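You operate a simulated robot arm through the tools that you are given. There is no shell and no other tool. Be economical: measure what you need, move in short steps, check, and stop when the job is done.

You run a simulated robot arm. Do the job below in one go: nothing can be reset, and whatever is moved stays where it is left.

## Task
Rinse the red mug, tip it out and stand it in the rack.
Fine: turn the tap off after the rinse.

It is judged by the outcome, as a careful person would: the job done as asked, and still so three seconds after it is handed in. It fails if anything else is knocked over, pushed out of place, dropped, spilled or broken.

## Robot
A 7-joint arm with a two-finger parallel gripper, fixed in place. Base frame: the origin is at the foot of the arm, x ahead of it, y to its left, z up. Units: m, degrees, N and s.
Its first joint turns from -115.0 to 115.0 degrees. Payload 3.91 kg.
Tool frame: the origin (TCP) lies between the finger pads and is the grasp point; the fingertips stand 0.03 m ahead of it; z points along the fingers, y is the line along which they close. The gripper opens to 0.11 m. The fingers are 0.02 m wide and 0.01 m thick; the gripper's body (0.048 by 0.112 m) begins 0.055 m behind the TCP.
Orientation is that of the tool frame in the base frame, as a unit quaternion [x, y, z, w]. With the fingers straight down and closing along the base's y, the tool's x points along the base's -x, its y along +y and its z along -z.

## Interface
- The arm moves only by the tool send_rows. Its argument "steps" is text: rows parted by semicolons, each of 7 numbers parted by spaces: the shift along the tool's x, y, z in units of 300 mm (1.0 is 300 mm), then the turn, a rotation vector about the tool's x, y, z in units of 90 degrees (1.0 is 90 degrees), then the opening, from 0 (shut) to 1 (fully open). In form: x y z rx ry rz jaw; .... A call has 1 to 20 rows; each row is the pose to reach, as a shift and turn from the pose commanded when the call began, along the tool's axes at that moment. A call with a number of a shift or a turn outside -1 to 1 is refused whole. Rows are played at 5 a second. More than 0.05 m and 8.6 degrees between two rows, or a gripper value outside its range, and nothing of the call is played. A pose out of reach is approached as far as the arm can. The call stops where the force on the tool passes 70 N (or 10 N more than at its start, if that is more) or the arm is blocked; 0.2 s more then pass. Each finger travels about 0.108 m/s and halts on what it meets, pressing with about 39 N; the grip force reading is that of the motor and also rises with nothing between the fingers. The clock runs only during rows and for 0.2 s after the last one: add rows that repeat a pose to give the fingers time. The reply holds the time, the measured pose of the TCP, the force on the tool along the base axes, the opening and the grip force, in the units named above and with some noise, and new pictures: "pictures" is both (left out), scene, wrist or none.
- Cameras (640 x 400 px; columns grow to the right, rows downward): "scene" is fixed at [0.0496, -0.6513, 1.4669]; the picture's right is [0.42, -0.91, 0.00], its down [0.83, 0.38, -0.42] and it looks along [0.38, 0.17, 0.91] (base axes); focal length 214 px, centre (320, 200). "wrist" rides on the gripper at [0.072, 0.017, -0.103] in the tool frame; the picture's right is [-0.23, 0.97, 0.00], its down [-0.76, -0.18, -0.62] and it looks along [-0.61, -0.14, 0.78] (tool axes); focal length 222 px, centre (320, 200). There is no depth. A picture from a camera that has moved, and an enlarged one, comes with that camera's place and axes in the base frame and with its lens.
- lift_body(by): slides the trunk up (or, below 0, down) by that many m; the arm rides with it, the base frame stays. It gives what a move gives, with no picture.
- close_up(camera, box): a new picture of the part [left, top, right, bottom] of that camera's present view, enlarged. The clock stands still meanwhile.
- sign_off(): hands the job in; it is judged then, once.

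Work in short steps. Places have to be worked out from the pictures, the camera data and where the tool is seen: move nearer, look again, correct. Check each grasp and each placing, and mend what went wrong. You have 120 turns and 170 pictures in all, those below and enlarged ones among them. Open the gripper and draw the arm clear of the work before you hand the job in, unless the task says otherwise; then end with one line.

The tools are called after "Emit:" as a command line: name --argument value ..., lists and objects as JSON in quotes. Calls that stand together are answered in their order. send_rows: Moves the arm, as the interface text tells. Its arguments: {"type":"object","properties":{"steps":{"type":"string"},"pictures":{"type":"string","enum":["both","scene","wrist","none"]}},"required":["steps"]} The other tools are called the same way: lift_body (by) slides the trunk up or down; close_up (camera, box) takes an enlarged picture of a part of a camera's view; sign_off () hands the job in.

At the start:

```text
time_s: 0.0
tcp_pos: [0.3743, -0.2845, 1.3419]
tool_rot: [0.0, 1.0, 0.001, 0.001]
ft_force: [0.4, -0.5, -0.5]
gripper_width: 0.1101
finger_force: 0.0
trunk travel left (down, up): [-0.825, 0.165]
```

scene: 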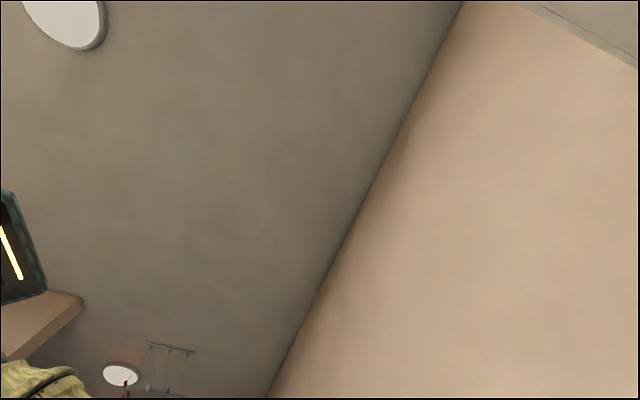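
wrist: 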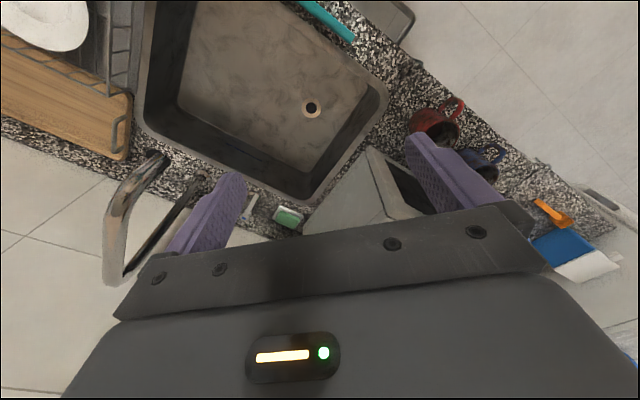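

The scene camera faces the ceiling, so I'll rely on the wrist camera. First I'll enlarge the present views to identify the objects.

Emit:
close_up --camera "wrist" --box '[0, 0, 320, 300]'

Emit:
close_up --camera "wrist" --box '[360, 40, 640, 300]'

Emit:
close_up --camera "scene" --box '[0, 160, 240, 400]'

```text
1.33 times, centred on (160, 150) of wrist
camera zoom: at [0.3022, -0.2667, 1.4453], right [0.23, 0.97, 0.0], down [0.76, -0.18, 0.62], along [0.61, -0.14, -0.78], focal length 296 px, centre (533, 267)
```

zoom: 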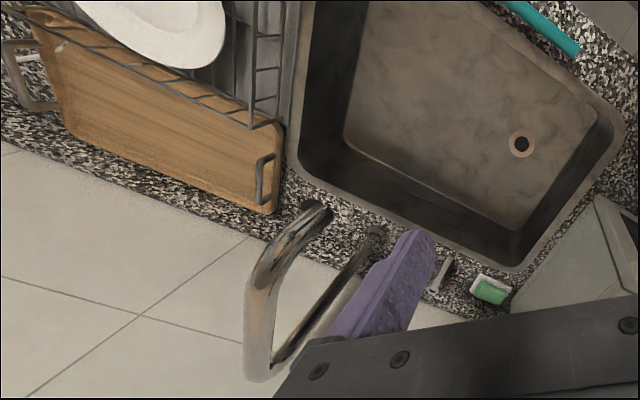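

```text
1.54 times, centred on (500, 170) of wrist
camera zoom: at [0.3022, -0.2667, 1.4453], right [0.23, 0.97, 0.0], down [0.76, -0.18, 0.62], along [0.61, -0.14, -0.78], focal length 342 px, centre (43, 246)
```

zoom: 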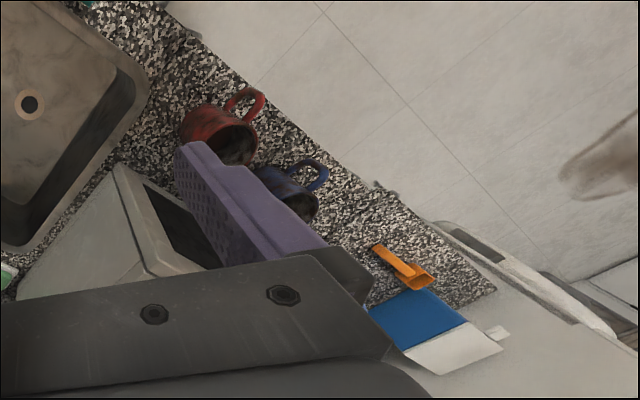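

```text
1.67 times, centred on (120, 280) of scene
camera zoom: at [0.0496, -0.6513, 1.4669], right [0.42, -0.91, 0.0], down [0.83, 0.38, -0.42], along [0.38, 0.17, 0.91], focal length 358 px, centre (653, 67)
```

zoom: 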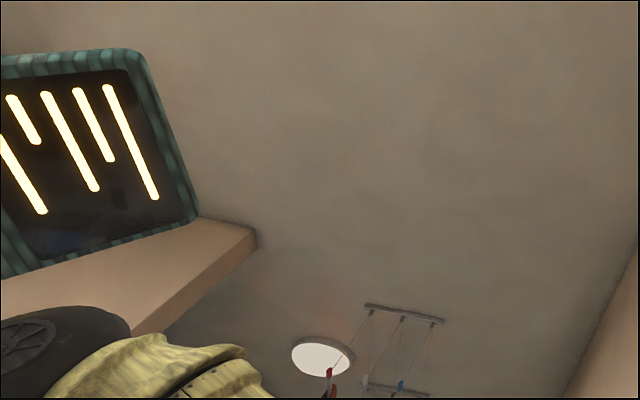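

The red mug stands near (0.54, -0.05), with the sink around (0.43, -0.45). The tap is at the back near (0.55, -0.72) and something lever-like is near (0.68, -0.59). I'll move over the sink and yaw toward the tap to look closer.

Emit:
send_rows --steps "-0.04 -0.075 0 0 0 0.08 1; -0.08 -0.15 0 0 0 0.16 1; -0.12 -0.225 0 0 0 0.24 1; -0.16 -0.3 0 0 0 0.32 1; -0.2 -0.375 0 0 0 0.40 1; -0.25 -0.45 0 0 0 0.48 1" --pictures "wrist"

```text
time_s: 1.4
tcp_pos: [0.4503, -0.4219, 1.3401]
tool_rot: [0.369, 0.93, 0.001, 0.0]
ft_force: [0.5, -0.7, 0.5]
gripper_width: 0.1101
finger_force: 0.1
trunk travel left (down, up): [-0.825, 0.165]
camera wrist: at [0.4091, -0.3588, 1.4445], right [0.83, 0.55, 0.0], down [0.43, -0.65, 0.62], along [0.34, -0.52, -0.78], focal length 222 px, centre (320, 200)
```

wrist: 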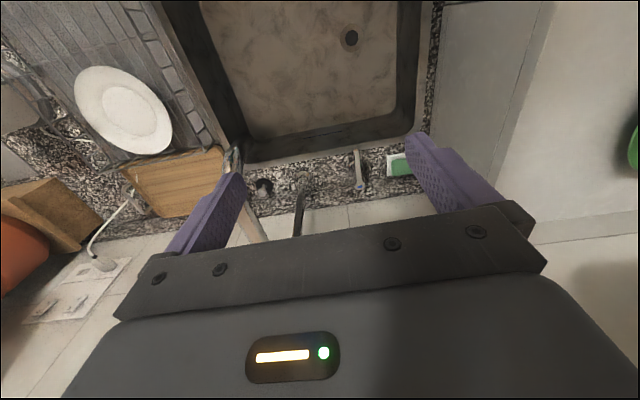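

The yaw is aligned with the sink now. I'll enlarge the tap area and the rack.

Emit:
close_up --camera "wrist" --box '[200, 120, 440, 250]'

Emit:
close_up --camera "wrist" --box '[0, 0, 260, 260]'

```text
2.67 times, centred on (320, 185) of wrist
camera zoom: at [0.4091, -0.3588, 1.4445], right [0.83, 0.55, 0.0], down [0.43, -0.65, 0.62], along [0.34, -0.52, -0.78], focal length 592 px, centre (320, 240)
```

zoom: 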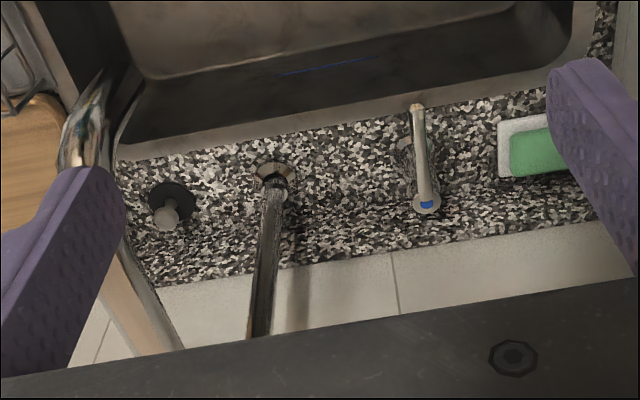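

```text
1.54 times, centred on (130, 130) of wrist
camera zoom: at [0.4091, -0.3588, 1.4445], right [0.83, 0.55, 0.0], down [0.43, -0.65, 0.62], along [0.34, -0.52, -0.78], focal length 342 px, centre (612, 308)
```

zoom: 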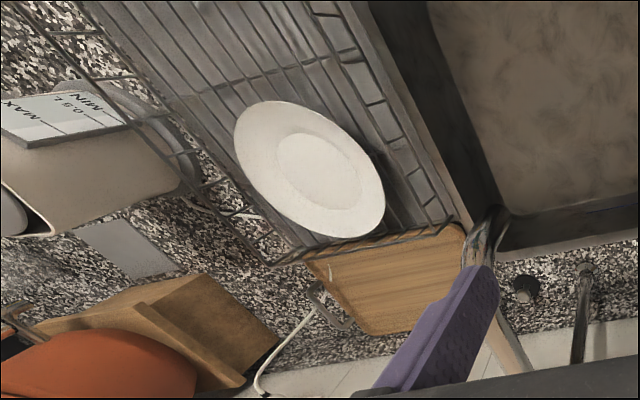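

The tap has a gooseneck spout and a lever valve with a blue dot to its right, around (0.67, -0.58), pointing at the sink. My left finger is uncomfortably close to the spout, so I'll back off, then tilt up to see the tap's heights from the side.

Emit:
send_rows --steps "0.1 0 0 0 0 0 1; 0.2 0 0 0 0 0 1; 0.3 0 0 0 -0.08 0 1; 0.4 0 0 0 -0.16 0 1; 0.4 0 0 0 -0.24 0 1; 0.4 0 0 0 -0.32 0 1;0.4 0 0 0 -0.40 0 1" --pictures "wrist"

```text
time_s: 3.0
tcp_pos: [0.3627, -0.3362, 1.3416]
tool_rot: [0.35, 0.884, -0.115, 0.289]
ft_force: [-0.1, -0.4, -0.6]
gripper_width: 0.1098
finger_force: 0.2
trunk travel left (down, up): [-0.825, 0.165]
camera wrist: at [0.2864, -0.242, 1.3832], right [0.8, 0.58, 0.13], down [0.06, -0.3, 0.95], along [0.6, -0.75, -0.27], focal length 222 px, centre (320, 200)
```

wrist: 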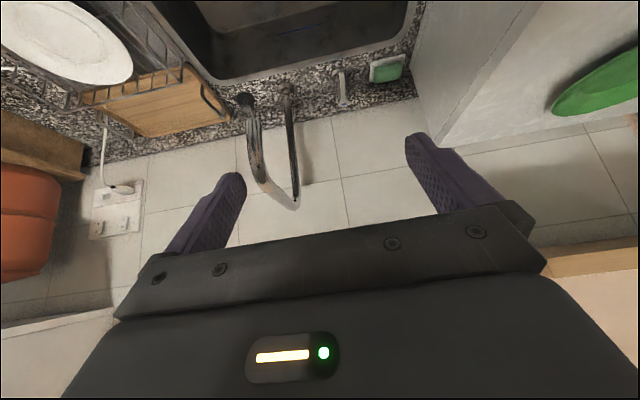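

Emit:
close_up --camera "wrist" --box '[180, 50, 420, 220]'

```text
2.35 times, centred on (300, 135) of wrist
camera zoom: at [0.2864, -0.242, 1.3832], right [0.8, 0.58, 0.13], down [0.06, -0.3, 0.95], along [0.6, -0.75, -0.27], focal length 523 px, centre (367, 353)
```

zoom: 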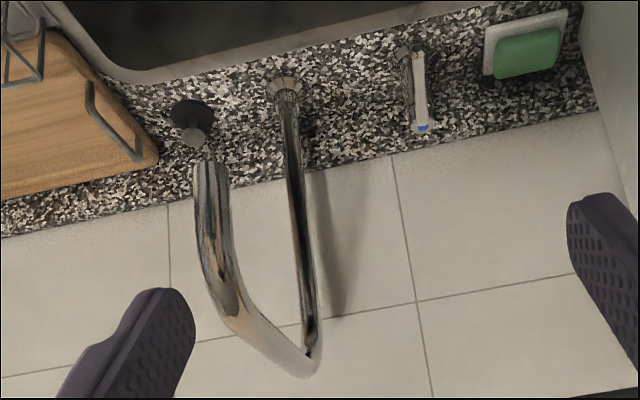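

Working values: the riser is at about (0.563, -0.674), with its top near z 1.24. The outlet is at about (0.39, -0.505, 1.175), and the lever post is near (0.67, -0.58). Next I'll go and look at the mugs with the tool straight again.

Emit:
send_rows --steps ".063 .118 -.046 0 .05 0 1; .126 .237 -.092 0 .1 0 1; .19 .355 -.138 0 .15 0 1; .253 .474 -.183 0 .2 0 1; .316 .592 -.229 0 .25 0 1; .38 .711 -.275 0 .3 0 1; .443 .83 -.321 0 .35 0 1; .506 .948 -.367 0 .4 0 1" --pictures "wrist"

```text
time_s: 4.8
tcp_pos: [0.423, -0.0012, 1.3444]
tool_rot: [0.369, 0.929, -0.001, -0.001]
ft_force: [0.0, 0.0, -0.7]
gripper_width: 0.1101
finger_force: 0.1
trunk travel left (down, up): [-0.825, 0.165]
camera wrist: at [0.3809, 0.0615, 1.4462], right [0.83, 0.55, 0.0], down [0.43, -0.65, 0.62], along [0.34, -0.52, -0.78], focal length 222 px, centre (320, 200)
```

wrist: 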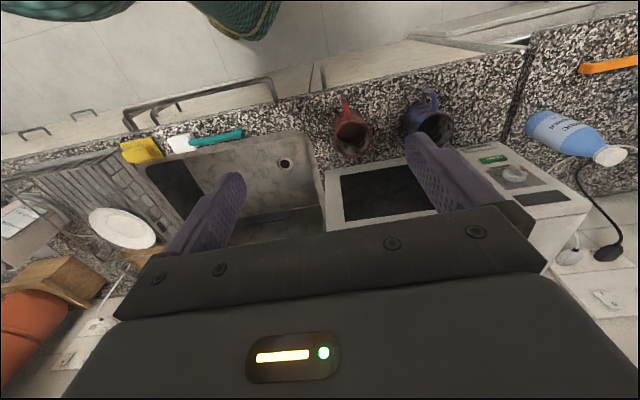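

The red mug stands right at the counter front with its handle toward me, the blue mug is to the right, and a microwave is behind them. I'll enlarge the mugs and the rack side.

Emit:
close_up --camera "wrist" --box '[260, 60, 500, 210]'

Emit:
close_up --camera "wrist" --box '[0, 90, 260, 290]'

```text
2.67 times, centred on (380, 135) of wrist
camera zoom: at [0.3809, 0.0615, 1.4462], right [0.83, 0.55, 0.0], down [0.43, -0.65, 0.62], along [0.34, -0.52, -0.78], focal length 592 px, centre (160, 373)
```

zoom: 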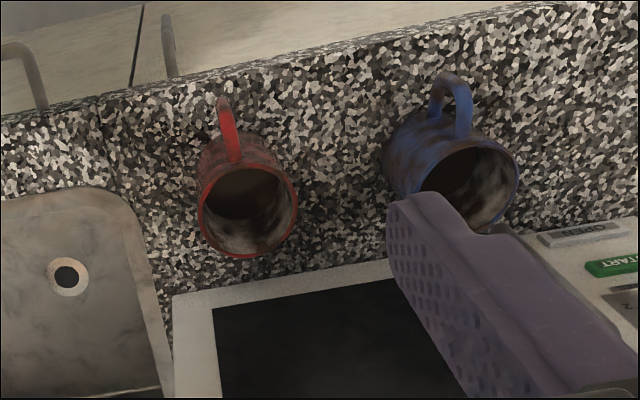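

```text
2.00 times, centred on (130, 190) of wrist
camera zoom: at [0.3809, 0.0615, 1.4462], right [0.83, 0.55, 0.0], down [0.43, -0.65, 0.62], along [0.34, -0.52, -0.78], focal length 444 px, centre (700, 220)
```

zoom: 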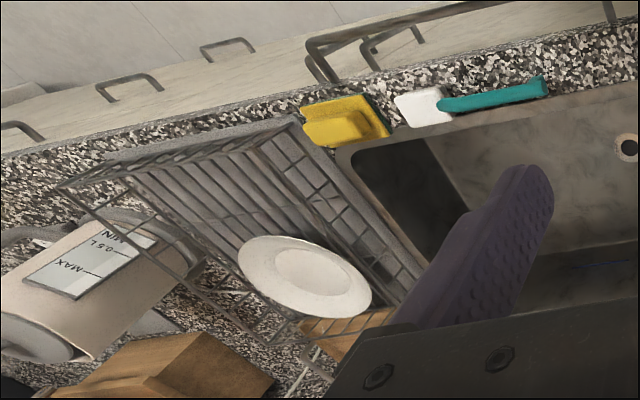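

Estimates so far: the red mug's axis is at about (0.545, -0.063), its rim is near z 0.995 and it is about 0.082 across, with the handle facing the front. The lever pivot is near (0.67, -0.574, 0.985) and its tip near (0.60, -0.50). Now I'll look at the rack from nearer.

Emit:
send_rows --steps "-.03 -.15 0 0 0 0 1; -.06 -.3 0 0 0 0 1; -.09 -.45 0 0 0 0 1; -.12 -.6 0 0 0 0 1; -.15 -.75 0 0 0 0 1; -.18 -.9 0 0 0 0 1" --pictures "none"

Emit:
send_rows --steps "0 -.15 0 0 0 0 1; 0 -.3 0 0 0 0 1; 0 -.45 0 0 0 0 1; 0 -.6 0 0 0 0 1" --pictures "wrist"

Emit:
close_up --camera "wrist" --box '[100, 0, 420, 200]'

```text
time_s: 6.2
tcp_pos: [0.2737, -0.2367, 1.344]
tool_rot: [0.368, 0.93, 0.0, 0.0]
ft_force: [0.5, 0.3, 0.6]
gripper_width: 0.1097
finger_force: 0.0
trunk travel left (down, up): [-0.825, 0.165]
```

```text
time_s: 7.2
tcp_pos: [0.1513, -0.3679, 1.3414]
tool_rot: [0.368, 0.93, 0.001, 0.0]
ft_force: [-0.5, 0.3, 0.1]
gripper_width: 0.1098
finger_force: 0.1
trunk travel left (down, up): [-0.825, 0.165]
camera wrist: at [0.1095, -0.3057, 1.445], right [0.83, 0.55, 0.0], down [0.43, -0.65, 0.62], along [0.35, -0.52, -0.78], focal length 222 px, centre (320, 200)
```

wrist: 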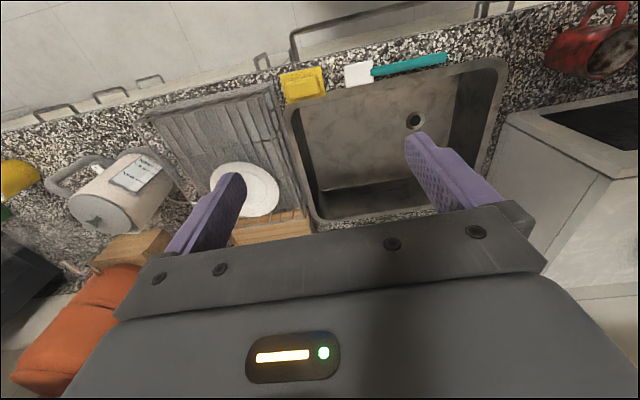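

```text
2.00 times, centred on (260, 100) of wrist
camera zoom: at [0.1095, -0.3057, 1.445], right [0.83, 0.55, 0.0], down [0.43, -0.65, 0.62], along [0.35, -0.52, -0.78], focal length 444 px, centre (440, 400)
```

zoom: 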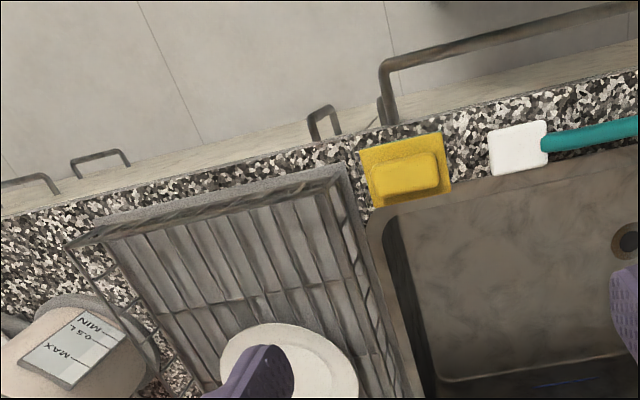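

The rack sits left of the sink. Its front-right rim corner is about (0.09, -0.44), and its front half is free, with the plate toward the back. Next I'll turn the water on by approaching the lever from the front with the tool tilted 45°.

Emit:
send_rows --steps "0 .14 .03 0 -.05 0 1; 0 .28 .06 0 -.11 0 1; -.06 .42 .1 0 -.17 0 1; -.17 .55 .13 0 -.23 0 1; -.3 .65 .16 0 -.29 0 1; -.45 .715 .2 0 -.34 0 1; -.61 .715 .23 0 -.40 0 1; -.77 .715 .26 0 -.45 0 1; -.92 .715 .3 0 -.5 0 1; -.92 .715 .3 0 -.5 0 1" --pictures "wrist"

```text
refused: row 4 steps farther than a row can; nothing moved
```

A step was slightly too long, so I'm resending with smaller ones.

Emit:
send_rows --steps "0 .14 .03 0 -.05 0 1; 0 .28 .06 0 -.1 0 1; -.06 .40 .1 0 -.15 0 1; -.16 .51 .13 0 -.2 0 1; -.27 .61 .16 0 -.25 0 1; -.39 .69 .19 0 -.3 0 1; -.52 .715 .22 0 -.35 0 1; -.66 .715 .25 0 -.4 0 1; -.8 .715 .28 0 -.45 0 1; -.92 .715 .3 0 -.5 0 1; -.92 .715 .3 0 -.5 0 1" --pictures "wrist"

```text
time_s: 9.6
tcp_pos: [0.4989, -0.399, 1.2522]
tool_rot: [0.34, 0.858, -0.141, 0.357]
ft_force: [0.4, -0.1, 0.4]
gripper_width: 0.1099
finger_force: 0.0
trunk travel left (down, up): [-0.825, 0.165]
camera wrist: at [0.4191, -0.3007, 1.2738], right [0.78, 0.6, 0.16], down [-0.05, -0.2, 0.98], along [0.62, -0.78, -0.12], focal length 222 px, centre (320, 200)
```

wrist: 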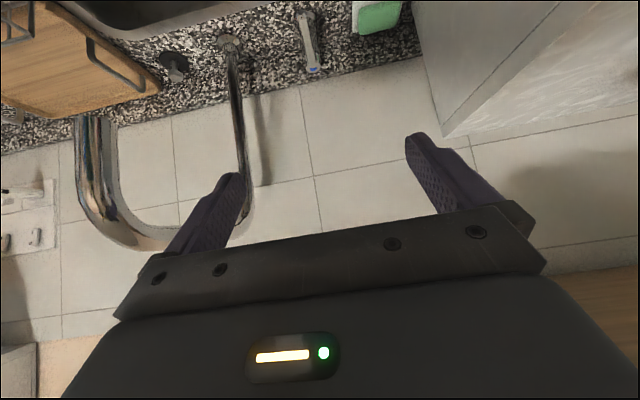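

Emit:
close_up --camera "wrist" --box '[240, 0, 440, 125]'

```text
3.20 times, centred on (340, 62) of wrist
camera zoom: at [0.4191, -0.3007, 1.2738], right [0.78, 0.6, 0.16], down [-0.05, -0.2, 0.98], along [0.62, -0.78, -0.12], focal length 711 px, centre (256, 640)
```

zoom: 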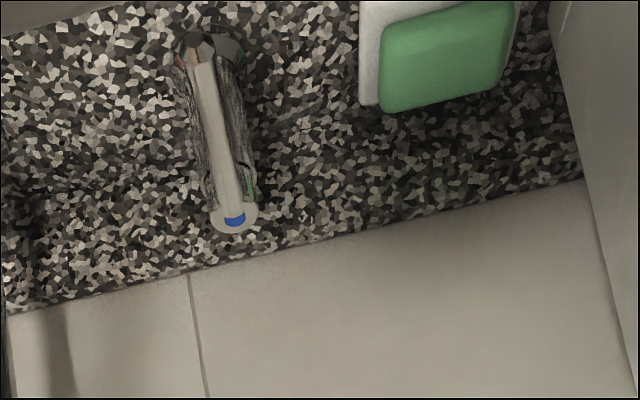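

The lever is clear: the pivot is at about (0.675, -0.578, 0.985) and the tip at about (0.60, -0.50). I'll approach with the fingers half open so they straddle it, stopping about 3 cm short to check.

Emit:
send_rows --steps ".03 0 .13 0 0 0 .8; .055 -.01 .26 0 0 0 .6; .08 -.015 .4 0 0 0 .5; .11 -.02 .54 0 0 0 .5; .135 -.025 .68 0 0 0 .5; .16 -.03 .8 0 0 0 .5; .185 -.031 .93 0 0 0 .5; .185 -.031 .93 0 0 0 .5" --pictures "wrist"

```text
time_s: 11.4
tcp_pos: [0.6059, -0.5136, 1.0144]
tool_rot: [0.34, 0.859, -0.141, 0.356]
ft_force: [-0.8, 0.9, -0.4]
gripper_width: 0.0548
finger_force: 0.1
trunk travel left (down, up): [-0.825, 0.165]
camera wrist: at [0.5263, -0.4158, 1.0364], right [0.78, 0.6, 0.16], down [-0.05, -0.2, 0.98], along [0.62, -0.78, -0.12], focal length 222 px, centre (320, 200)
```

wrist: 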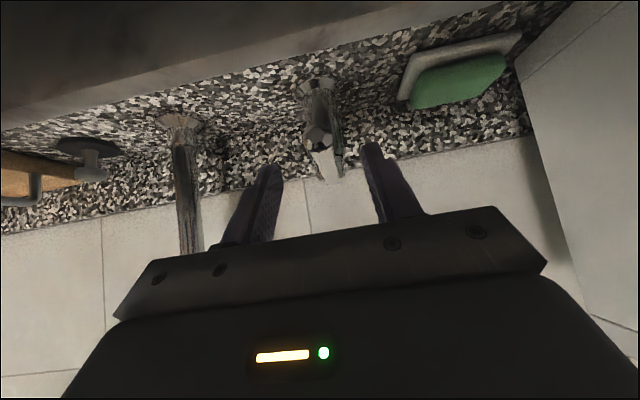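

The lever lies centred between the fingers. I'll advance 3.5 cm to straddle it.

Emit:
send_rows --steps ".01 0 .06 0 0 0 .5; .02 0 .12 0 0 0 .5; .02 0 .12 0 0 0 .5" --pictures "wrist"

```text
time_s: 12.2
tcp_pos: [0.6242, -0.5295, 0.9857]
tool_rot: [0.34, 0.859, -0.14, 0.356]
ft_force: [0.4, -0.2, -0.1]
gripper_width: 0.055
finger_force: 0.0
trunk travel left (down, up): [-0.825, 0.165]
camera wrist: at [0.5439, -0.4314, 1.0068], right [0.78, 0.6, 0.16], down [-0.05, -0.2, 0.98], along [0.62, -0.78, -0.12], focal length 222 px, centre (320, 200)
```

wrist: 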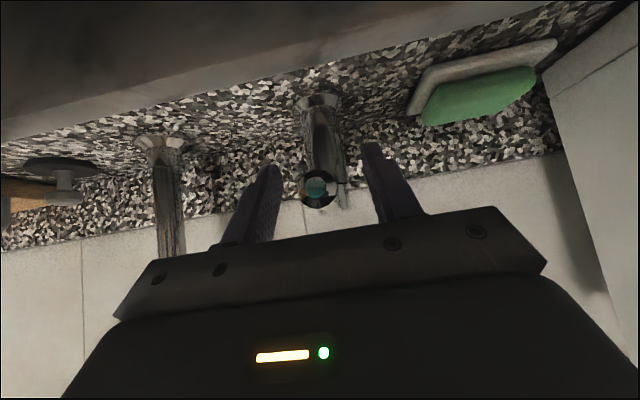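

The lever is end-on between the fingers. I'll sweep it gently toward +u (right), away from the spout, and watch for water.

Emit:
send_rows --steps "-.004 .035 .004 0 0 0 .5; -.009 .07 .009 0 0 0 .5; -.02 .1 .02 0 0 0 .5; -.032 .134 .032 0 0 0 .5" --pictures "wrist"

```text
time_s: 13.2
tcp_pos: [0.6573, -0.5105, 0.9845]
tool_rot: [0.342, 0.859, -0.141, 0.354]
ft_force: [-18.4, 3.6, 0.4]
gripper_width: 0.0599
finger_force: 5.4
trunk travel left (down, up): [-0.825, 0.165]
camera wrist: at [0.578, -0.4107, 1.0072], right [0.79, 0.6, 0.16], down [-0.05, -0.2, 0.98], along [0.62, -0.78, -0.13], focal length 222 px, centre (320, 200)
```

wrist: 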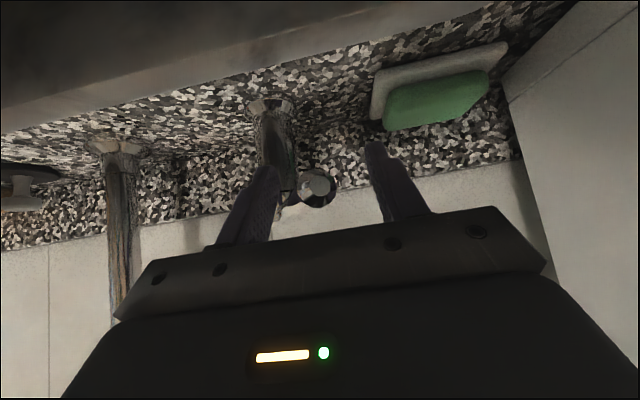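

The lever is turning (about 30°) with some resistance. I'll continue along the arc.

Emit:
send_rows --steps "-.012 .018 .012 0 0 0 .5; -.025 .036 .025 0 0 0 .5; -.038 .053 .038 0 0 0 .5; -.052 .068 .052 0 0 0 .5" --pictures "both"

```text
time_s: 13.8
tcp_pos: [0.6624, -0.5069, 0.9834]
tool_rot: [0.347, 0.86, -0.141, 0.346]
ft_force: [-40.2, 24.1, 21.3]
gripper_width: 0.06
finger_force: 5.0
trunk travel left (down, up): [-0.825, 0.165]
stopped in row 2: the force on the tool passed its limit (the readings are from after the stop); the commanded pose is now the measured one
camera wrist: at [0.584, -0.4074, 1.0079], right [0.79, 0.59, 0.15], down [-0.04, -0.21, 0.98], along [0.61, -0.78, -0.14], focal length 222 px, centre (320, 200)
```

scene: 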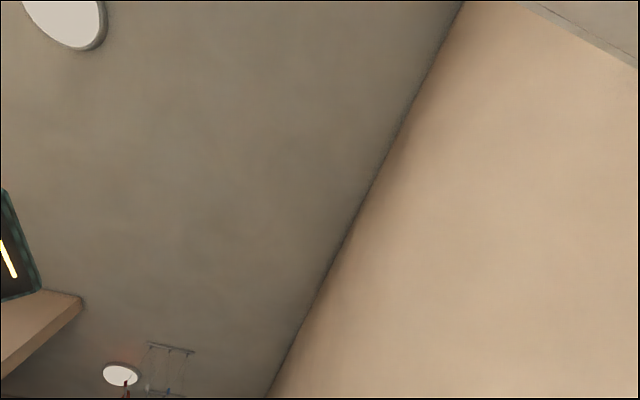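
wrist: 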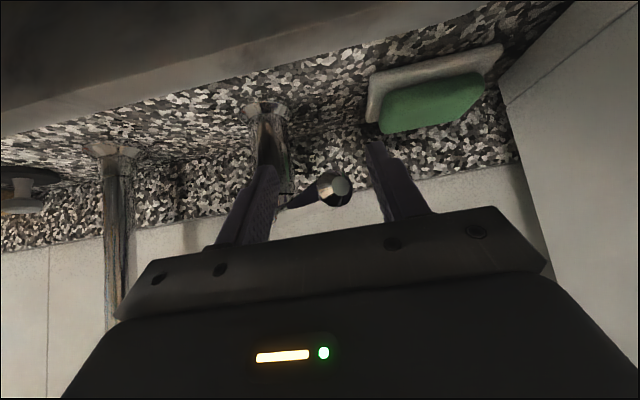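

The force peaked. The left fingertip seems to be pressing close to the post with poor leverage. I'll ease off, pull back and look at the spout to see whether water runs.

Emit:
send_rows --steps ".0 -.03 -.03 0 0 0 .5; 0 -.03 -.15 0 0 0 .5; 0 -.03 -.3 0 0 0 .5; 0 -.03 -.44 0 0 0 .5; 0 -.03 -.44 0 0 0 .5" --pictures "wrist"

Emit:
close_up --camera "wrist" --box '[200, 0, 440, 180]'

```text
time_s: 15.0
tcp_pos: [0.597, -0.4512, 1.0722]
tool_rot: [0.345, 0.861, -0.139, 0.345]
ft_force: [-0.2, 0.4, -0.3]
gripper_width: 0.0552
finger_force: 0.0
trunk travel left (down, up): [-0.825, 0.165]
camera wrist: at [0.5188, -0.3531, 1.0969], right [0.79, 0.59, 0.16], down [-0.04, -0.21, 0.98], along [0.61, -0.78, -0.15], focal length 222 px, centre (320, 200)
```

wrist: 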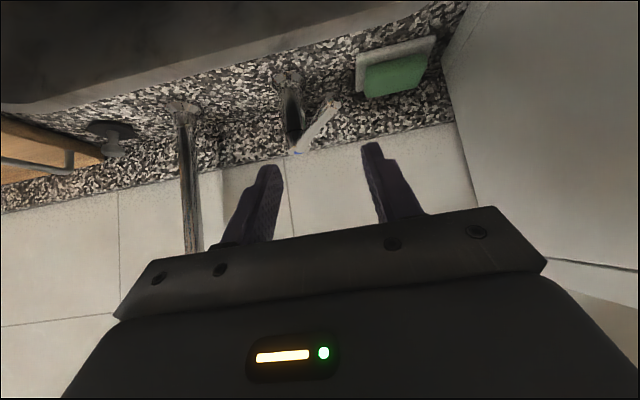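

```text
2.22 times, centred on (320, 90) of wrist
camera zoom: at [0.5188, -0.3531, 1.0969], right [0.79, 0.59, 0.16], down [-0.04, -0.21, 0.98], along [0.61, -0.78, -0.15], focal length 494 px, centre (320, 444)
```

zoom: 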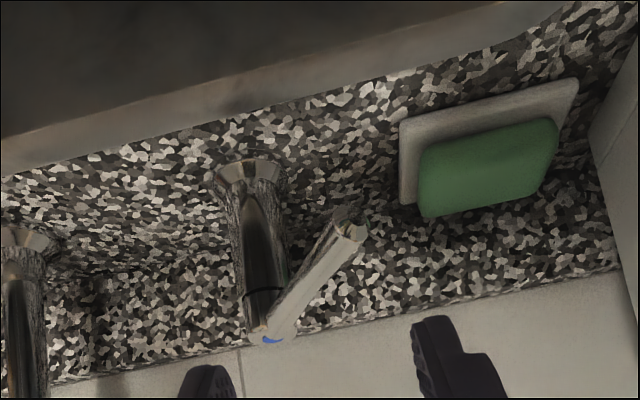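

The lever has turned about 32°. I'll rise and back off to look at the spout.

Emit:
send_rows --steps "-.014 -.008 -.15 0 0 0 .5; -.03 -.016 -.3 0 0 0 .5; -.043 -.025 -.45 0 0 0 .5; -.058 -.034 -.6 0 0 0 .5; -.072 -.044 -.76 0 0 0 .5" --pictures "wrist"

Emit:
close_up --camera "wrist" --box '[0, 0, 320, 200]'

```text
time_s: 16.2
tcp_pos: [0.4811, -0.3607, 1.2512]
tool_rot: [0.346, 0.861, -0.14, 0.346]
ft_force: [0.2, 0.5, -0.4]
gripper_width: 0.055
finger_force: 0.0
trunk travel left (down, up): [-0.825, 0.165]
camera wrist: at [0.4035, -0.2624, 1.2773], right [0.79, 0.59, 0.16], down [-0.04, -0.21, 0.98], along [0.61, -0.78, -0.14], focal length 222 px, centre (320, 200)
```

wrist: 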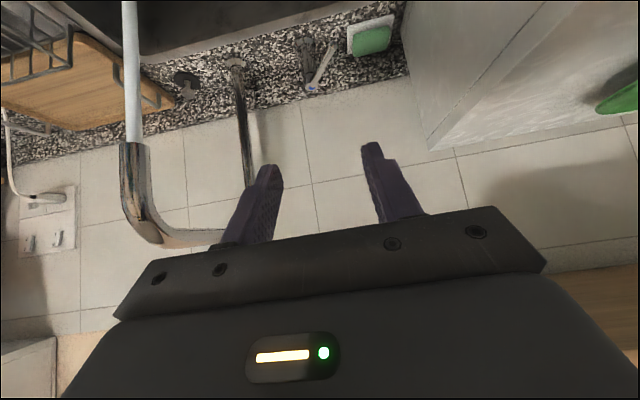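

```text
2.00 times, centred on (160, 100) of wrist
camera zoom: at [0.4035, -0.2624, 1.2773], right [0.79, 0.59, 0.16], down [-0.04, -0.21, 0.98], along [0.61, -0.78, -0.14], focal length 444 px, centre (640, 400)
```

zoom: 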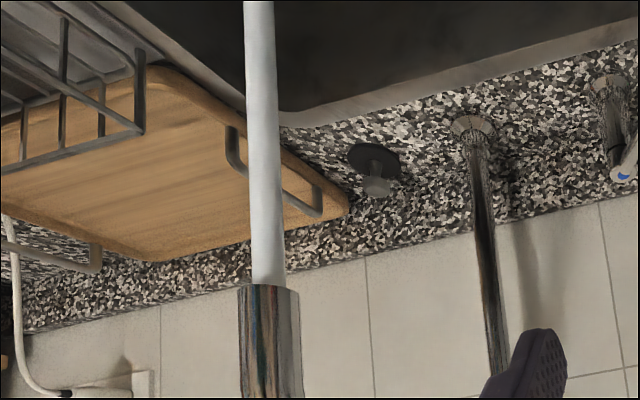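

Water is running from the outlet at (0.395, -0.505, 1.174). I'll leave it for the moment and fetch the mug: back off first, then move sideways in front of the microwave, then down.

Emit:
send_rows --steps ".108 0 -.103 0 0 0 1; .216 0 -.207 0 0 0 1; .323 0 -.31 0 0 0 1; .431 0 -.413 0 0 0 1; .539 0 -.517 0 0 0 1; .647 0 -.62 0 0 0 1; .647 .15 -.62 0 0 0 1; .647 .3 -.62 0 0 0 1; .647 .45 -.62 0 0 0 1; .647 .6 -.62 0 0 0 1; .647 .74 -.62 0 0 0 1; .647 .863 -.62 0 0 0 1" --pictures "none"

Emit:
send_rows --steps ".077 0 .084 0 0 0 1; .153 0 .168 0 0 0 1; .23 0 .252 0 0 0 1; .306 0 .336 0 0 0 1; .383 0 .42 0 0 0 1; .383 0 .42 0 0 0 1" --pictures "wrist"

```text
time_s: 18.8
tcp_pos: [0.4672, 0.0101, 1.2524]
tool_rot: [0.348, 0.86, -0.141, 0.345]
ft_force: [-0.1, 0.3, 0.0]
gripper_width: 0.1099
finger_force: 0.2
out of reach, approached as far as the arm can: row 5, 6, 7, 8, 9
trunk travel left (down, up): [-0.825, 0.165]
```

```text
time_s: 20.2
tcp_pos: [0.4732, 0.0074, 1.0801]
tool_rot: [0.345, 0.861, -0.139, 0.346]
ft_force: [-0.3, 0.1, 0.2]
gripper_width: 0.11
finger_force: 0.0
trunk travel left (down, up): [-0.825, 0.165]
camera wrist: at [0.3942, 0.1067, 1.1054], right [0.79, 0.59, 0.16], down [-0.04, -0.21, 0.98], along [0.61, -0.78, -0.14], focal length 222 px, centre (320, 200)
```

wrist: 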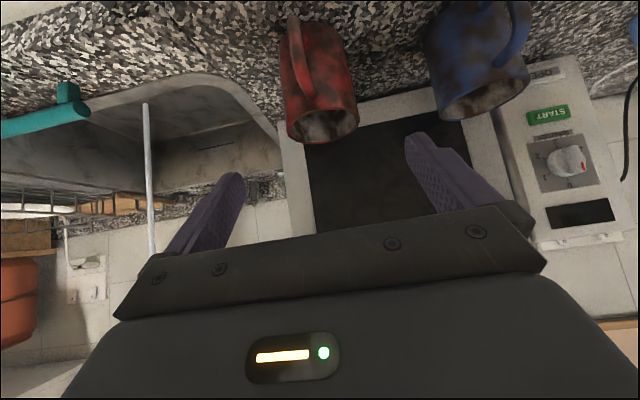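

The mug is centred between the open fingers, with its rim centre at about (0.545, -0.058, 0.994). I'll advance along the tool axis in two stages.

Emit:
send_rows --steps ".002 .002 .1 0 0 0 1; .005 .004 .2 0 0 0 1; .007 .006 .3 0 0 0 1; .007 .006 .36 0 0 0 1; .007 .006 .36 0 0 0 1" --pictures "wrist"

```text
time_s: 21.4
tcp_pos: [0.5275, -0.0438, 1.0014]
tool_rot: [0.345, 0.861, -0.139, 0.346]
ft_force: [0.5, -0.3, 1.2]
gripper_width: 0.1098
finger_force: 0.1
trunk travel left (down, up): [-0.825, 0.165]
camera wrist: at [0.4491, 0.056, 1.0264], right [0.79, 0.59, 0.16], down [-0.04, -0.21, 0.98], along [0.61, -0.78, -0.14], focal length 222 px, centre (320, 200)
```

wrist: 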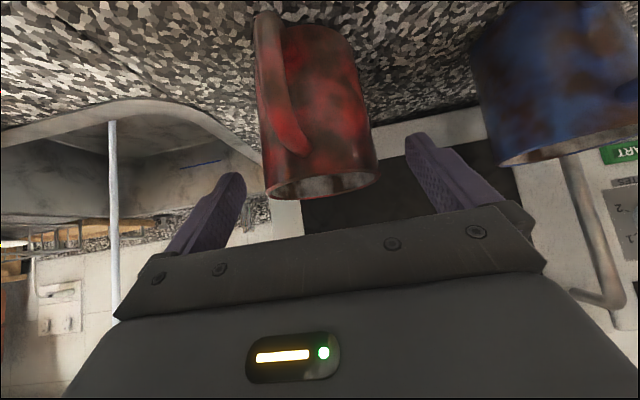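

Still centred with clear margins. I'll advance the last ~4 cm, then close.

Emit:
send_rows --steps "0 -.006 .065 0 0 0 1; 0 -.01 .125 0 0 0 1; 0 -.01 .125 0 0 0 1" --pictures "wrist"

```text
time_s: 22.2
tcp_pos: [0.5435, -0.063, 0.9756]
tool_rot: [0.346, 0.861, -0.14, 0.346]
ft_force: [0.3, -0.5, 0.3]
gripper_width: 0.1101
finger_force: 0.1
trunk travel left (down, up): [-0.825, 0.165]
camera wrist: at [0.4648, 0.0358, 0.9995], right [0.79, 0.59, 0.16], down [-0.04, -0.21, 0.98], along [0.61, -0.78, -0.14], focal length 222 px, centre (320, 200)
```

wrist: 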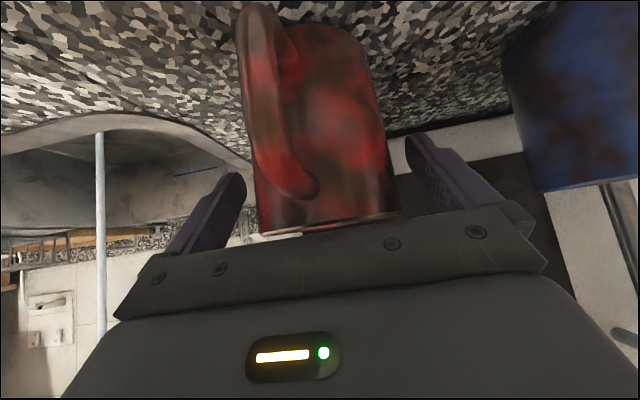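

The fingers bracket the mug with no contact. Closing.

Emit:
send_rows --steps "0 0 0 0 0 0 .85; 0 0 0 0 0 0 .7; 0 0 0 0 0 0 .55; 0 0 0 0 0 0 .4; 0 0 0 0 0 0 .4; 0 0 0 0 0 0 .4" --pictures "wrist"

```text
time_s: 23.6
tcp_pos: [0.5429, -0.0624, 0.9754]
tool_rot: [0.345, 0.861, -0.14, 0.346]
ft_force: [1.7, 2.1, 3.2]
gripper_width: 0.0787
finger_force: 39.1
trunk travel left (down, up): [-0.825, 0.165]
camera wrist: at [0.4645, 0.0368, 0.9998], right [0.79, 0.59, 0.16], down [-0.04, -0.21, 0.98], along [0.61, -0.78, -0.14], focal length 222 px, centre (320, 200)
```

wrist: 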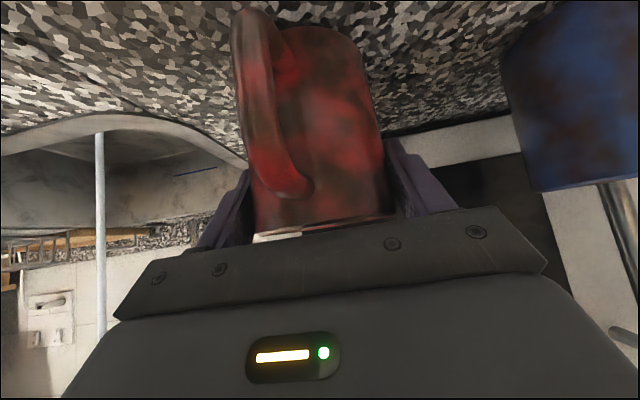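

The grip is firm (0.079 m, 39 N). I'll lift straight up 8 cm, then move sideways toward the tap.

Emit:
send_rows --steps "-.05 0 -.05 0 0 0 .4; -.12 0 -.125 0 0 0 .4; -.185 0 -.193 0 0 0 .4; -.185 -.12 -.193 0 0 0 .4; -.185 -.25 -.193 0 0 0 .4; -.185 -.4 -.193 0 0 0 .4; -.185 -.55 -.193 0 0 0 .4; -.185 -.7 -.193 0 0 0 .4; -.185 -.85 -.193 0 0 0 .4; -.185 -1 -.193 0 0 0 .4; -.185 -1 -.193 0 0 0 .4" --pictures "wrist"

```text
time_s: 26.0
tcp_pos: [0.3567, -0.2995, 1.0507]
tool_rot: [0.345, 0.862, -0.139, 0.345]
ft_force: [-1.0, -0.3, 0.9]
gripper_width: 0.0436
finger_force: 0.0
out of reach, approached as far as the arm can: row 8, 9, 10, 11
trunk travel left (down, up): [-0.825, 0.165]
camera wrist: at [0.2776, -0.2011, 1.0762], right [0.79, 0.59, 0.15], down [-0.03, -0.21, 0.98], along [0.61, -0.78, -0.15], focal length 222 px, centre (320, 200)
```

wrist: 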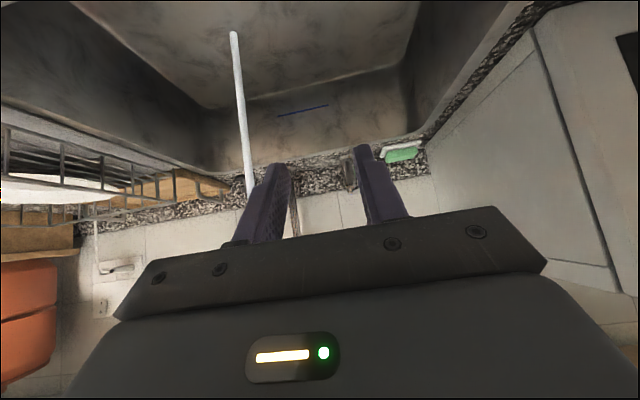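

The gripper is empty, so the mug slipped out. I'll back up carefully and look for it.

Emit:
send_rows --steps "-.1 0 -.1 0 0 0 .6; -.2 0 -.2 0 0 0 .8; -.3 0 -.3 0 0 0 1; -.4 0 -.4 0 0 0 1; -.4 .15 -.4 0 0 0 1; -.4 .3 -.4 0 0 0 1; -.4 .45 -.4 0 0 0 1; -.4 .6 -.4 0 0 0 1; -.4 .6 -.4 0 .09 0 1; -.4 .6 -.4 0 .18 0 1;  -.4 .6 -.4 0 .27 0 1; -.4 .6 -.4 0 .36 0 1; -.4 .6 -.4 0 .45 0 1;-.4 .6 -.4 0 .45 0 1" --pictures "wrist"

```text
time_s: 29.0
tcp_pos: [0.4831, -0.1731, 1.2215]
tool_rot: [0.372, 0.928, -0.012, 0.025]
ft_force: [0.2, 0.1, -0.6]
gripper_width: 0.11
finger_force: 0.0
trunk travel left (down, up): [-0.825, 0.165]
camera wrist: at [0.4374, -0.1057, 1.3211], right [0.84, 0.55, 0.01], down [0.4, -0.63, 0.67], along [0.37, -0.55, -0.75], focal length 222 px, centre (320, 200)
```

wrist: 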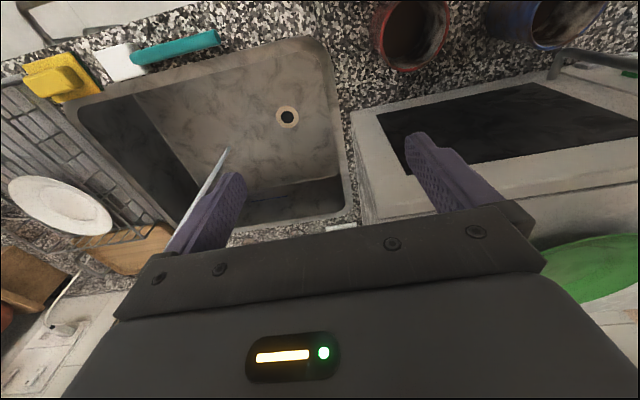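

The mug still stands in its original place at about (0.547, -0.066); it just slipped out at the start of the lift. I'll re-approach steeper (55° down), so the fingers can go lower on the body, and grip with a full close command.

Emit:
send_rows --steps ".14 0 0 0 -.05 0 1; .27 .06 0 0 -.1 0 1; .378 .16 .03 0 -.15 0 1; .378 .29 .08 0 -.2 0 1; .378 .412 .13 0 -.25 0 1; .378 .412 .27 0 -.3 0 1; .378 .412 .4 0 -.36 0 1; .378 .412 .5 0 -.36 0 1; .378 .412 .5 0 -.36 0 1" --pictures "wrist"

```text
time_s: 31.0
tcp_pos: [0.4925, -0.0095, 1.0659]
tool_rot: [0.354, 0.883, -0.115, 0.285]
ft_force: [-0.2, -0.7, -0.4]
gripper_width: 0.1099
finger_force: 0.0
trunk travel left (down, up): [-0.825, 0.165]
camera wrist: at [0.4166, 0.0849, 1.1083], right [0.81, 0.58, 0.13], down [0.06, -0.3, 0.95], along [0.59, -0.76, -0.28], focal length 222 px, centre (320, 200)
```

wrist: 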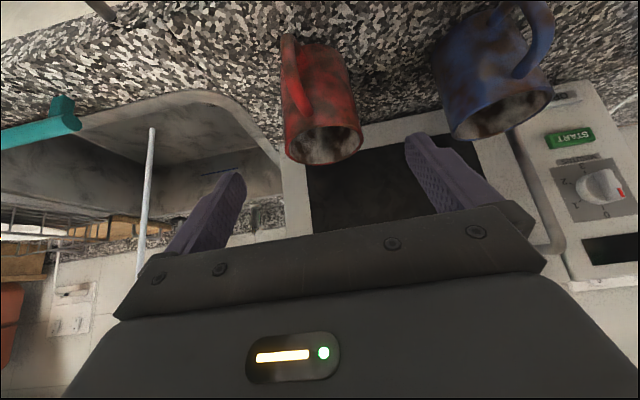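

The mug is centred again. I'll advance and close fully without lifting yet.

Emit:
send_rows --steps ".002 0 .13 0 0 0 1; .004 0 .25 0 0 0 1; .006 0 .35 0 0 0 1; .008 0 .442 0 0 0 1; .008 0 .442 0 0 0 1; .008 0 .442 0 0 0 .8;.008 0 .442 0 0 0 .6;.008 0 .442 0 0 0 .3;.008 0 .442 0 0 0 0;.008 0 .442 0 0 0 0;.008 0 .442 0 0 0 0" --pictures "wrist"

Emit:
close_up --camera "wrist" --box '[160, 0, 480, 240]'

```text
time_s: 33.4
tcp_pos: [0.5468, -0.0659, 0.9553]
tool_rot: [0.354, 0.883, -0.115, 0.285]
ft_force: [3.2, -0.7, 4.4]
gripper_width: 0.0774
finger_force: 39.2
trunk travel left (down, up): [-0.825, 0.165]
camera wrist: at [0.4717, 0.03, 0.9973], right [0.81, 0.58, 0.13], down [0.06, -0.3, 0.95], along [0.59, -0.76, -0.28], focal length 222 px, centre (320, 200)
```

wrist: 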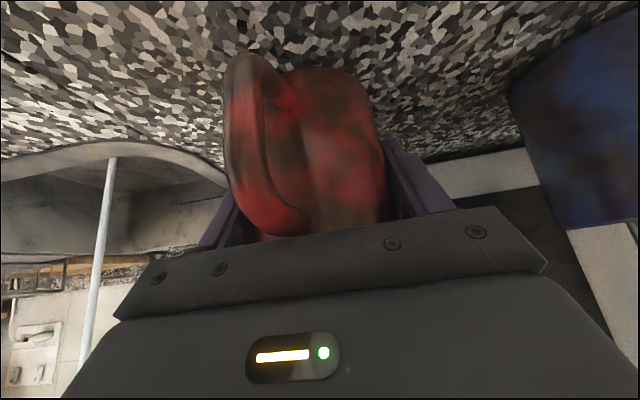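

```text
1.67 times, centred on (320, 120) of wrist
camera zoom: at [0.4717, 0.03, 0.9973], right [0.81, 0.58, 0.13], down [0.06, -0.3, 0.95], along [0.59, -0.76, -0.28], focal length 370 px, centre (320, 333)
```

zoom: 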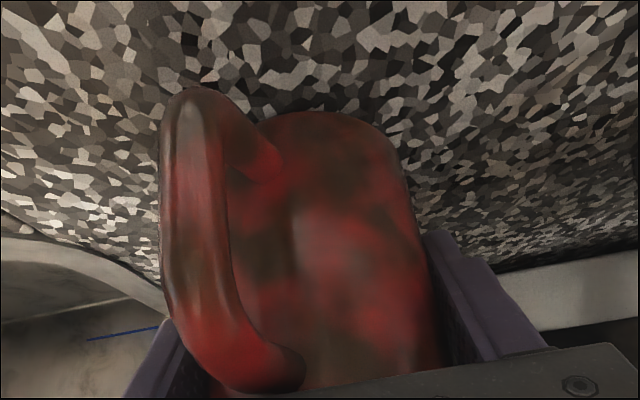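

The grip reads 39 N at 0.077 m. I'll lift very gently, about 2 cm, and check.

Emit:
send_rows --steps "-.01 0 -.013 0 0 0 0; -.02 0 -.027 0 0 0 0; -.03 0 -.04 0 0 0 0; -.04 0 -.054 0 0 0 0; -.04 0 -.054 0 0 0 0" --pictures "wrist"

```text
time_s: 34.6
tcp_pos: [0.5475, -0.0629, 0.9751]
tool_rot: [0.355, 0.883, -0.115, 0.283]
ft_force: [1.1, -1.2, -3.8]
gripper_width: 0.0772
finger_force: 38.7
trunk travel left (down, up): [-0.825, 0.165]
camera wrist: at [0.4718, 0.0306, 1.0179], right [0.81, 0.58, 0.13], down [0.06, -0.3, 0.95], along [0.59, -0.76, -0.28], focal length 222 px, centre (320, 200)
```

wrist: 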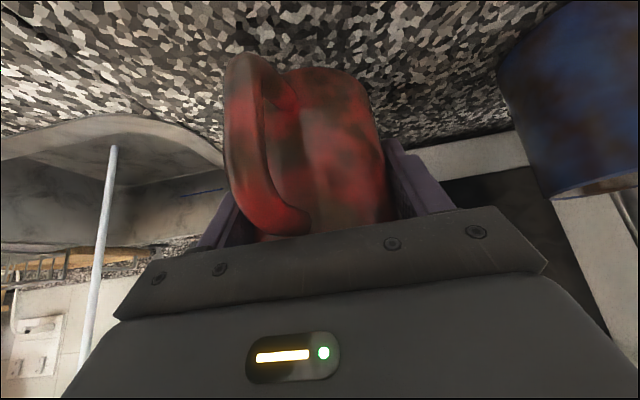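

The mug rises with the gripper now (about 3.8 N load, width constant). I'll lift further, slowly, and start sideways.

Emit:
send_rows --steps "-.03 0 -.04 0 0 0 0; -.07 0 -.095 0 0 0 0; -.11 0 -.15 0 0 0 0; -.15 0 -.2 0 0 0 0; -.165 0 -.22 0 0 0 0; -.165 -.03 -.22 0 0 0 0; -.165 -.08 -.22 0 0 0 0; -.165 -.14 -.22 0 0 0 0; -.165 -.2 -.22 0 0 0 0; -.165 -.25 -.22 0 0 0 0;-.165 -.28 -.22 0 0 0 0; -.165 -.28 -.22 0 0 0 0" --pictures "wrist"

```text
time_s: 37.2
tcp_pos: [0.4879, -0.1273, 1.0587]
tool_rot: [0.355, 0.883, -0.115, 0.284]
ft_force: [0.6, -0.3, -2.9]
gripper_width: 0.0772
finger_force: 39.6
trunk travel left (down, up): [-0.825, 0.165]
camera wrist: at [0.414, -0.0322, 1.101], right [0.81, 0.58, 0.13], down [0.06, -0.3, 0.95], along [0.59, -0.76, -0.28], focal length 222 px, centre (320, 200)
```

wrist: 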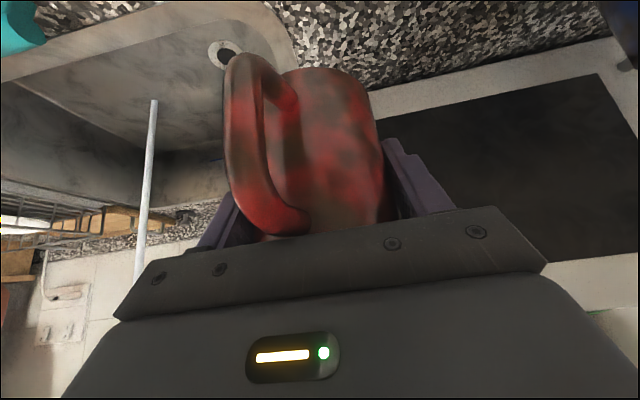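

Holding well. Now diagonally toward the stream, about 70% of the way.

Emit:
send_rows --steps "-.02 -.047 .015 0 0 0 0; -.06 -.14 .044 0 0 0 0; -.105 -.245 .076 0 0 0 0; -.15 -.35 .11 0 0 0 0; -.195 -.455 .141 0 0 0 0; -.24 -.56 .174 0 0 0 0; -.285 -.665 .206 0 0 0 0; -.32 -.747 .232 0 0 0 0; -.337 -.787 .244 0 0 0 0; -.337 -.787 .244 0 0 0 0" --pictures "wrist"

```text
time_s: 39.4
tcp_pos: [0.4182, -0.3827, 1.0583]
tool_rot: [0.354, 0.884, -0.115, 0.283]
ft_force: [0.4, 0.7, -3.9]
gripper_width: 0.0774
finger_force: 39.1
trunk travel left (down, up): [-0.825, 0.165]
camera wrist: at [0.3422, -0.2873, 1.1004], right [0.81, 0.58, 0.13], down [0.06, -0.3, 0.95], along [0.59, -0.76, -0.28], focal length 222 px, centre (320, 200)
```

wrist: 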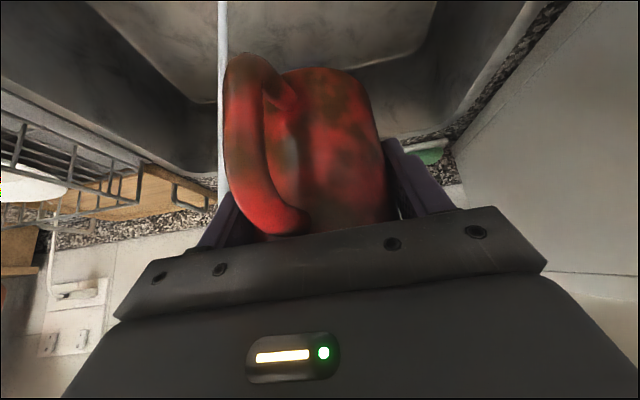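

The stream is just ahead-left of the mug. I'll move the mug under it with the stream slightly behind the mug's axis, then hold.

Emit:
send_rows --steps "-.015 -.06 .03 0 0 0 0; -.03 -.13 .065 0 0 0 0; -.05 -.2 .1 0 0 0 0; -.07 -.28 .145 0 0 0 0; -.086 -.346 .178 0 0 0 0; -.086 -.346 .178 0 0 0 0; -.086 -.346 .178 0 0 0 0; -.086 -.346 .178 0 0 0 0; -.086 -.346 .178 0 0 0 0; -.086 -.346 .178 0 0 0 0" --pictures "wrist"

```text
time_s: 41.6
tcp_pos: [0.3837, -0.4965, 1.0283]
tool_rot: [0.355, 0.884, -0.115, 0.284]
ft_force: [-0.6, -0.6, -4.3]
gripper_width: 0.0774
finger_force: 38.9
trunk travel left (down, up): [-0.825, 0.165]
camera wrist: at [0.309, -0.401, 1.0709], right [0.81, 0.58, 0.13], down [0.06, -0.3, 0.95], along [0.59, -0.76, -0.28], focal length 222 px, centre (320, 200)
```

wrist: 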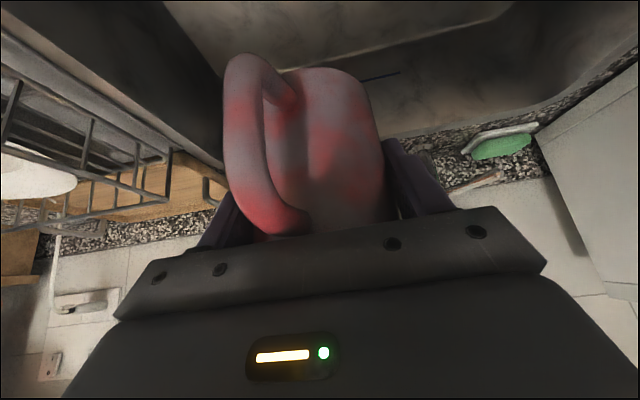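

The mug's colour is changing as water hits it, and the stream is no longer visible below. I'll hold a few more seconds and read the weight.

Emit:
send_rows --steps "0 0 0 0 0 0 0;0 0 0 0 0 0 0;0 0 0 0 0 0 0;0 0 0 0 0 0 0;0 0 0 0 0 0 0;0 0 0 0 0 0 0;0 0 0 0 0 0 0;0 0 0 0 0 0 0;0 0 0 0 0 0 0;0 0 0 0 0 0 0;0 0 0 0 0 0 0;0 0 0 0 0 0 0;0 0 0 0 0 0 0;0 0 0 0 0 0 0;0 0 0 0 0 0 0" --pictures "wrist"

```text
time_s: 44.8
tcp_pos: [0.3829, -0.4968, 1.0278]
tool_rot: [0.355, 0.883, -0.115, 0.284]
ft_force: [0.6, -0.3, -5.7]
gripper_width: 0.0772
finger_force: 39.1
trunk travel left (down, up): [-0.825, 0.165]
camera wrist: at [0.3091, -0.4011, 1.0708], right [0.81, 0.58, 0.13], down [0.06, -0.3, 0.95], along [0.59, -0.76, -0.28], focal length 222 px, centre (320, 200)
```

wrist: 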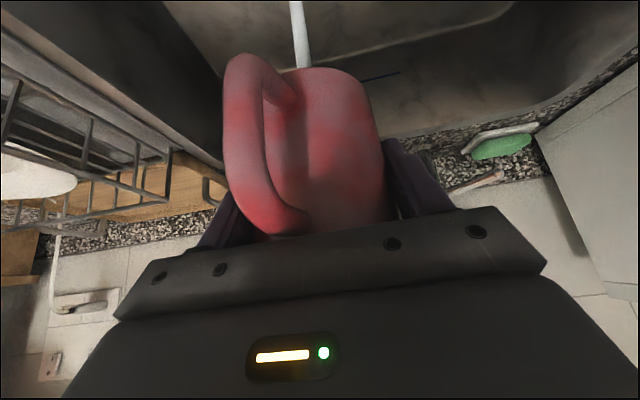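

The mug looks clean and is full and overflowing (load 5.7 N). I'll move it sideways out of the stream over the sink, then pitch it to begin pouring.

Emit:
send_rows --steps "0 .06 0 0 0 0 0; 0 .15 0 0 0 0 0; 0 .25 0 0 0 0 0; 0 .34 0 0 0 0 0; 0 .42 0 0 -.04 0 0; 0 .45 0 0 -.12 0 0; 0 .45 0 0 -.2 0 0; 0 .45 0 0 -.28 0 0; 0 .45 0 0 -.36 0 0; 0 .45 0 0 -.44 0 0; 0 .45 0 0 -.52 0 0; 0 .45 0 0 -.6 0 0; 0 .45 0 0 -.6 0 0" --pictures "wrist"

```text
time_s: 47.6
tcp_pos: [0.4759, -0.398, 1.0299]
tool_rot: [0.263, 0.658, -0.263, 0.654]
ft_force: [-0.4, 0.7, -5.0]
gripper_width: 0.0772
finger_force: 39.1
trunk travel left (down, up): [-0.825, 0.165]
camera wrist: at [0.4129, -0.313, 0.9582], right [0.67, 0.7, 0.23], down [-0.57, 0.3, 0.76], along [0.47, -0.64, 0.6], focal length 222 px, centre (320, 200)
```

wrist: 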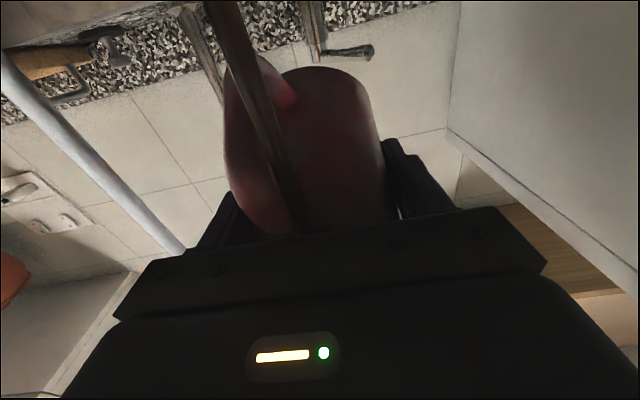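

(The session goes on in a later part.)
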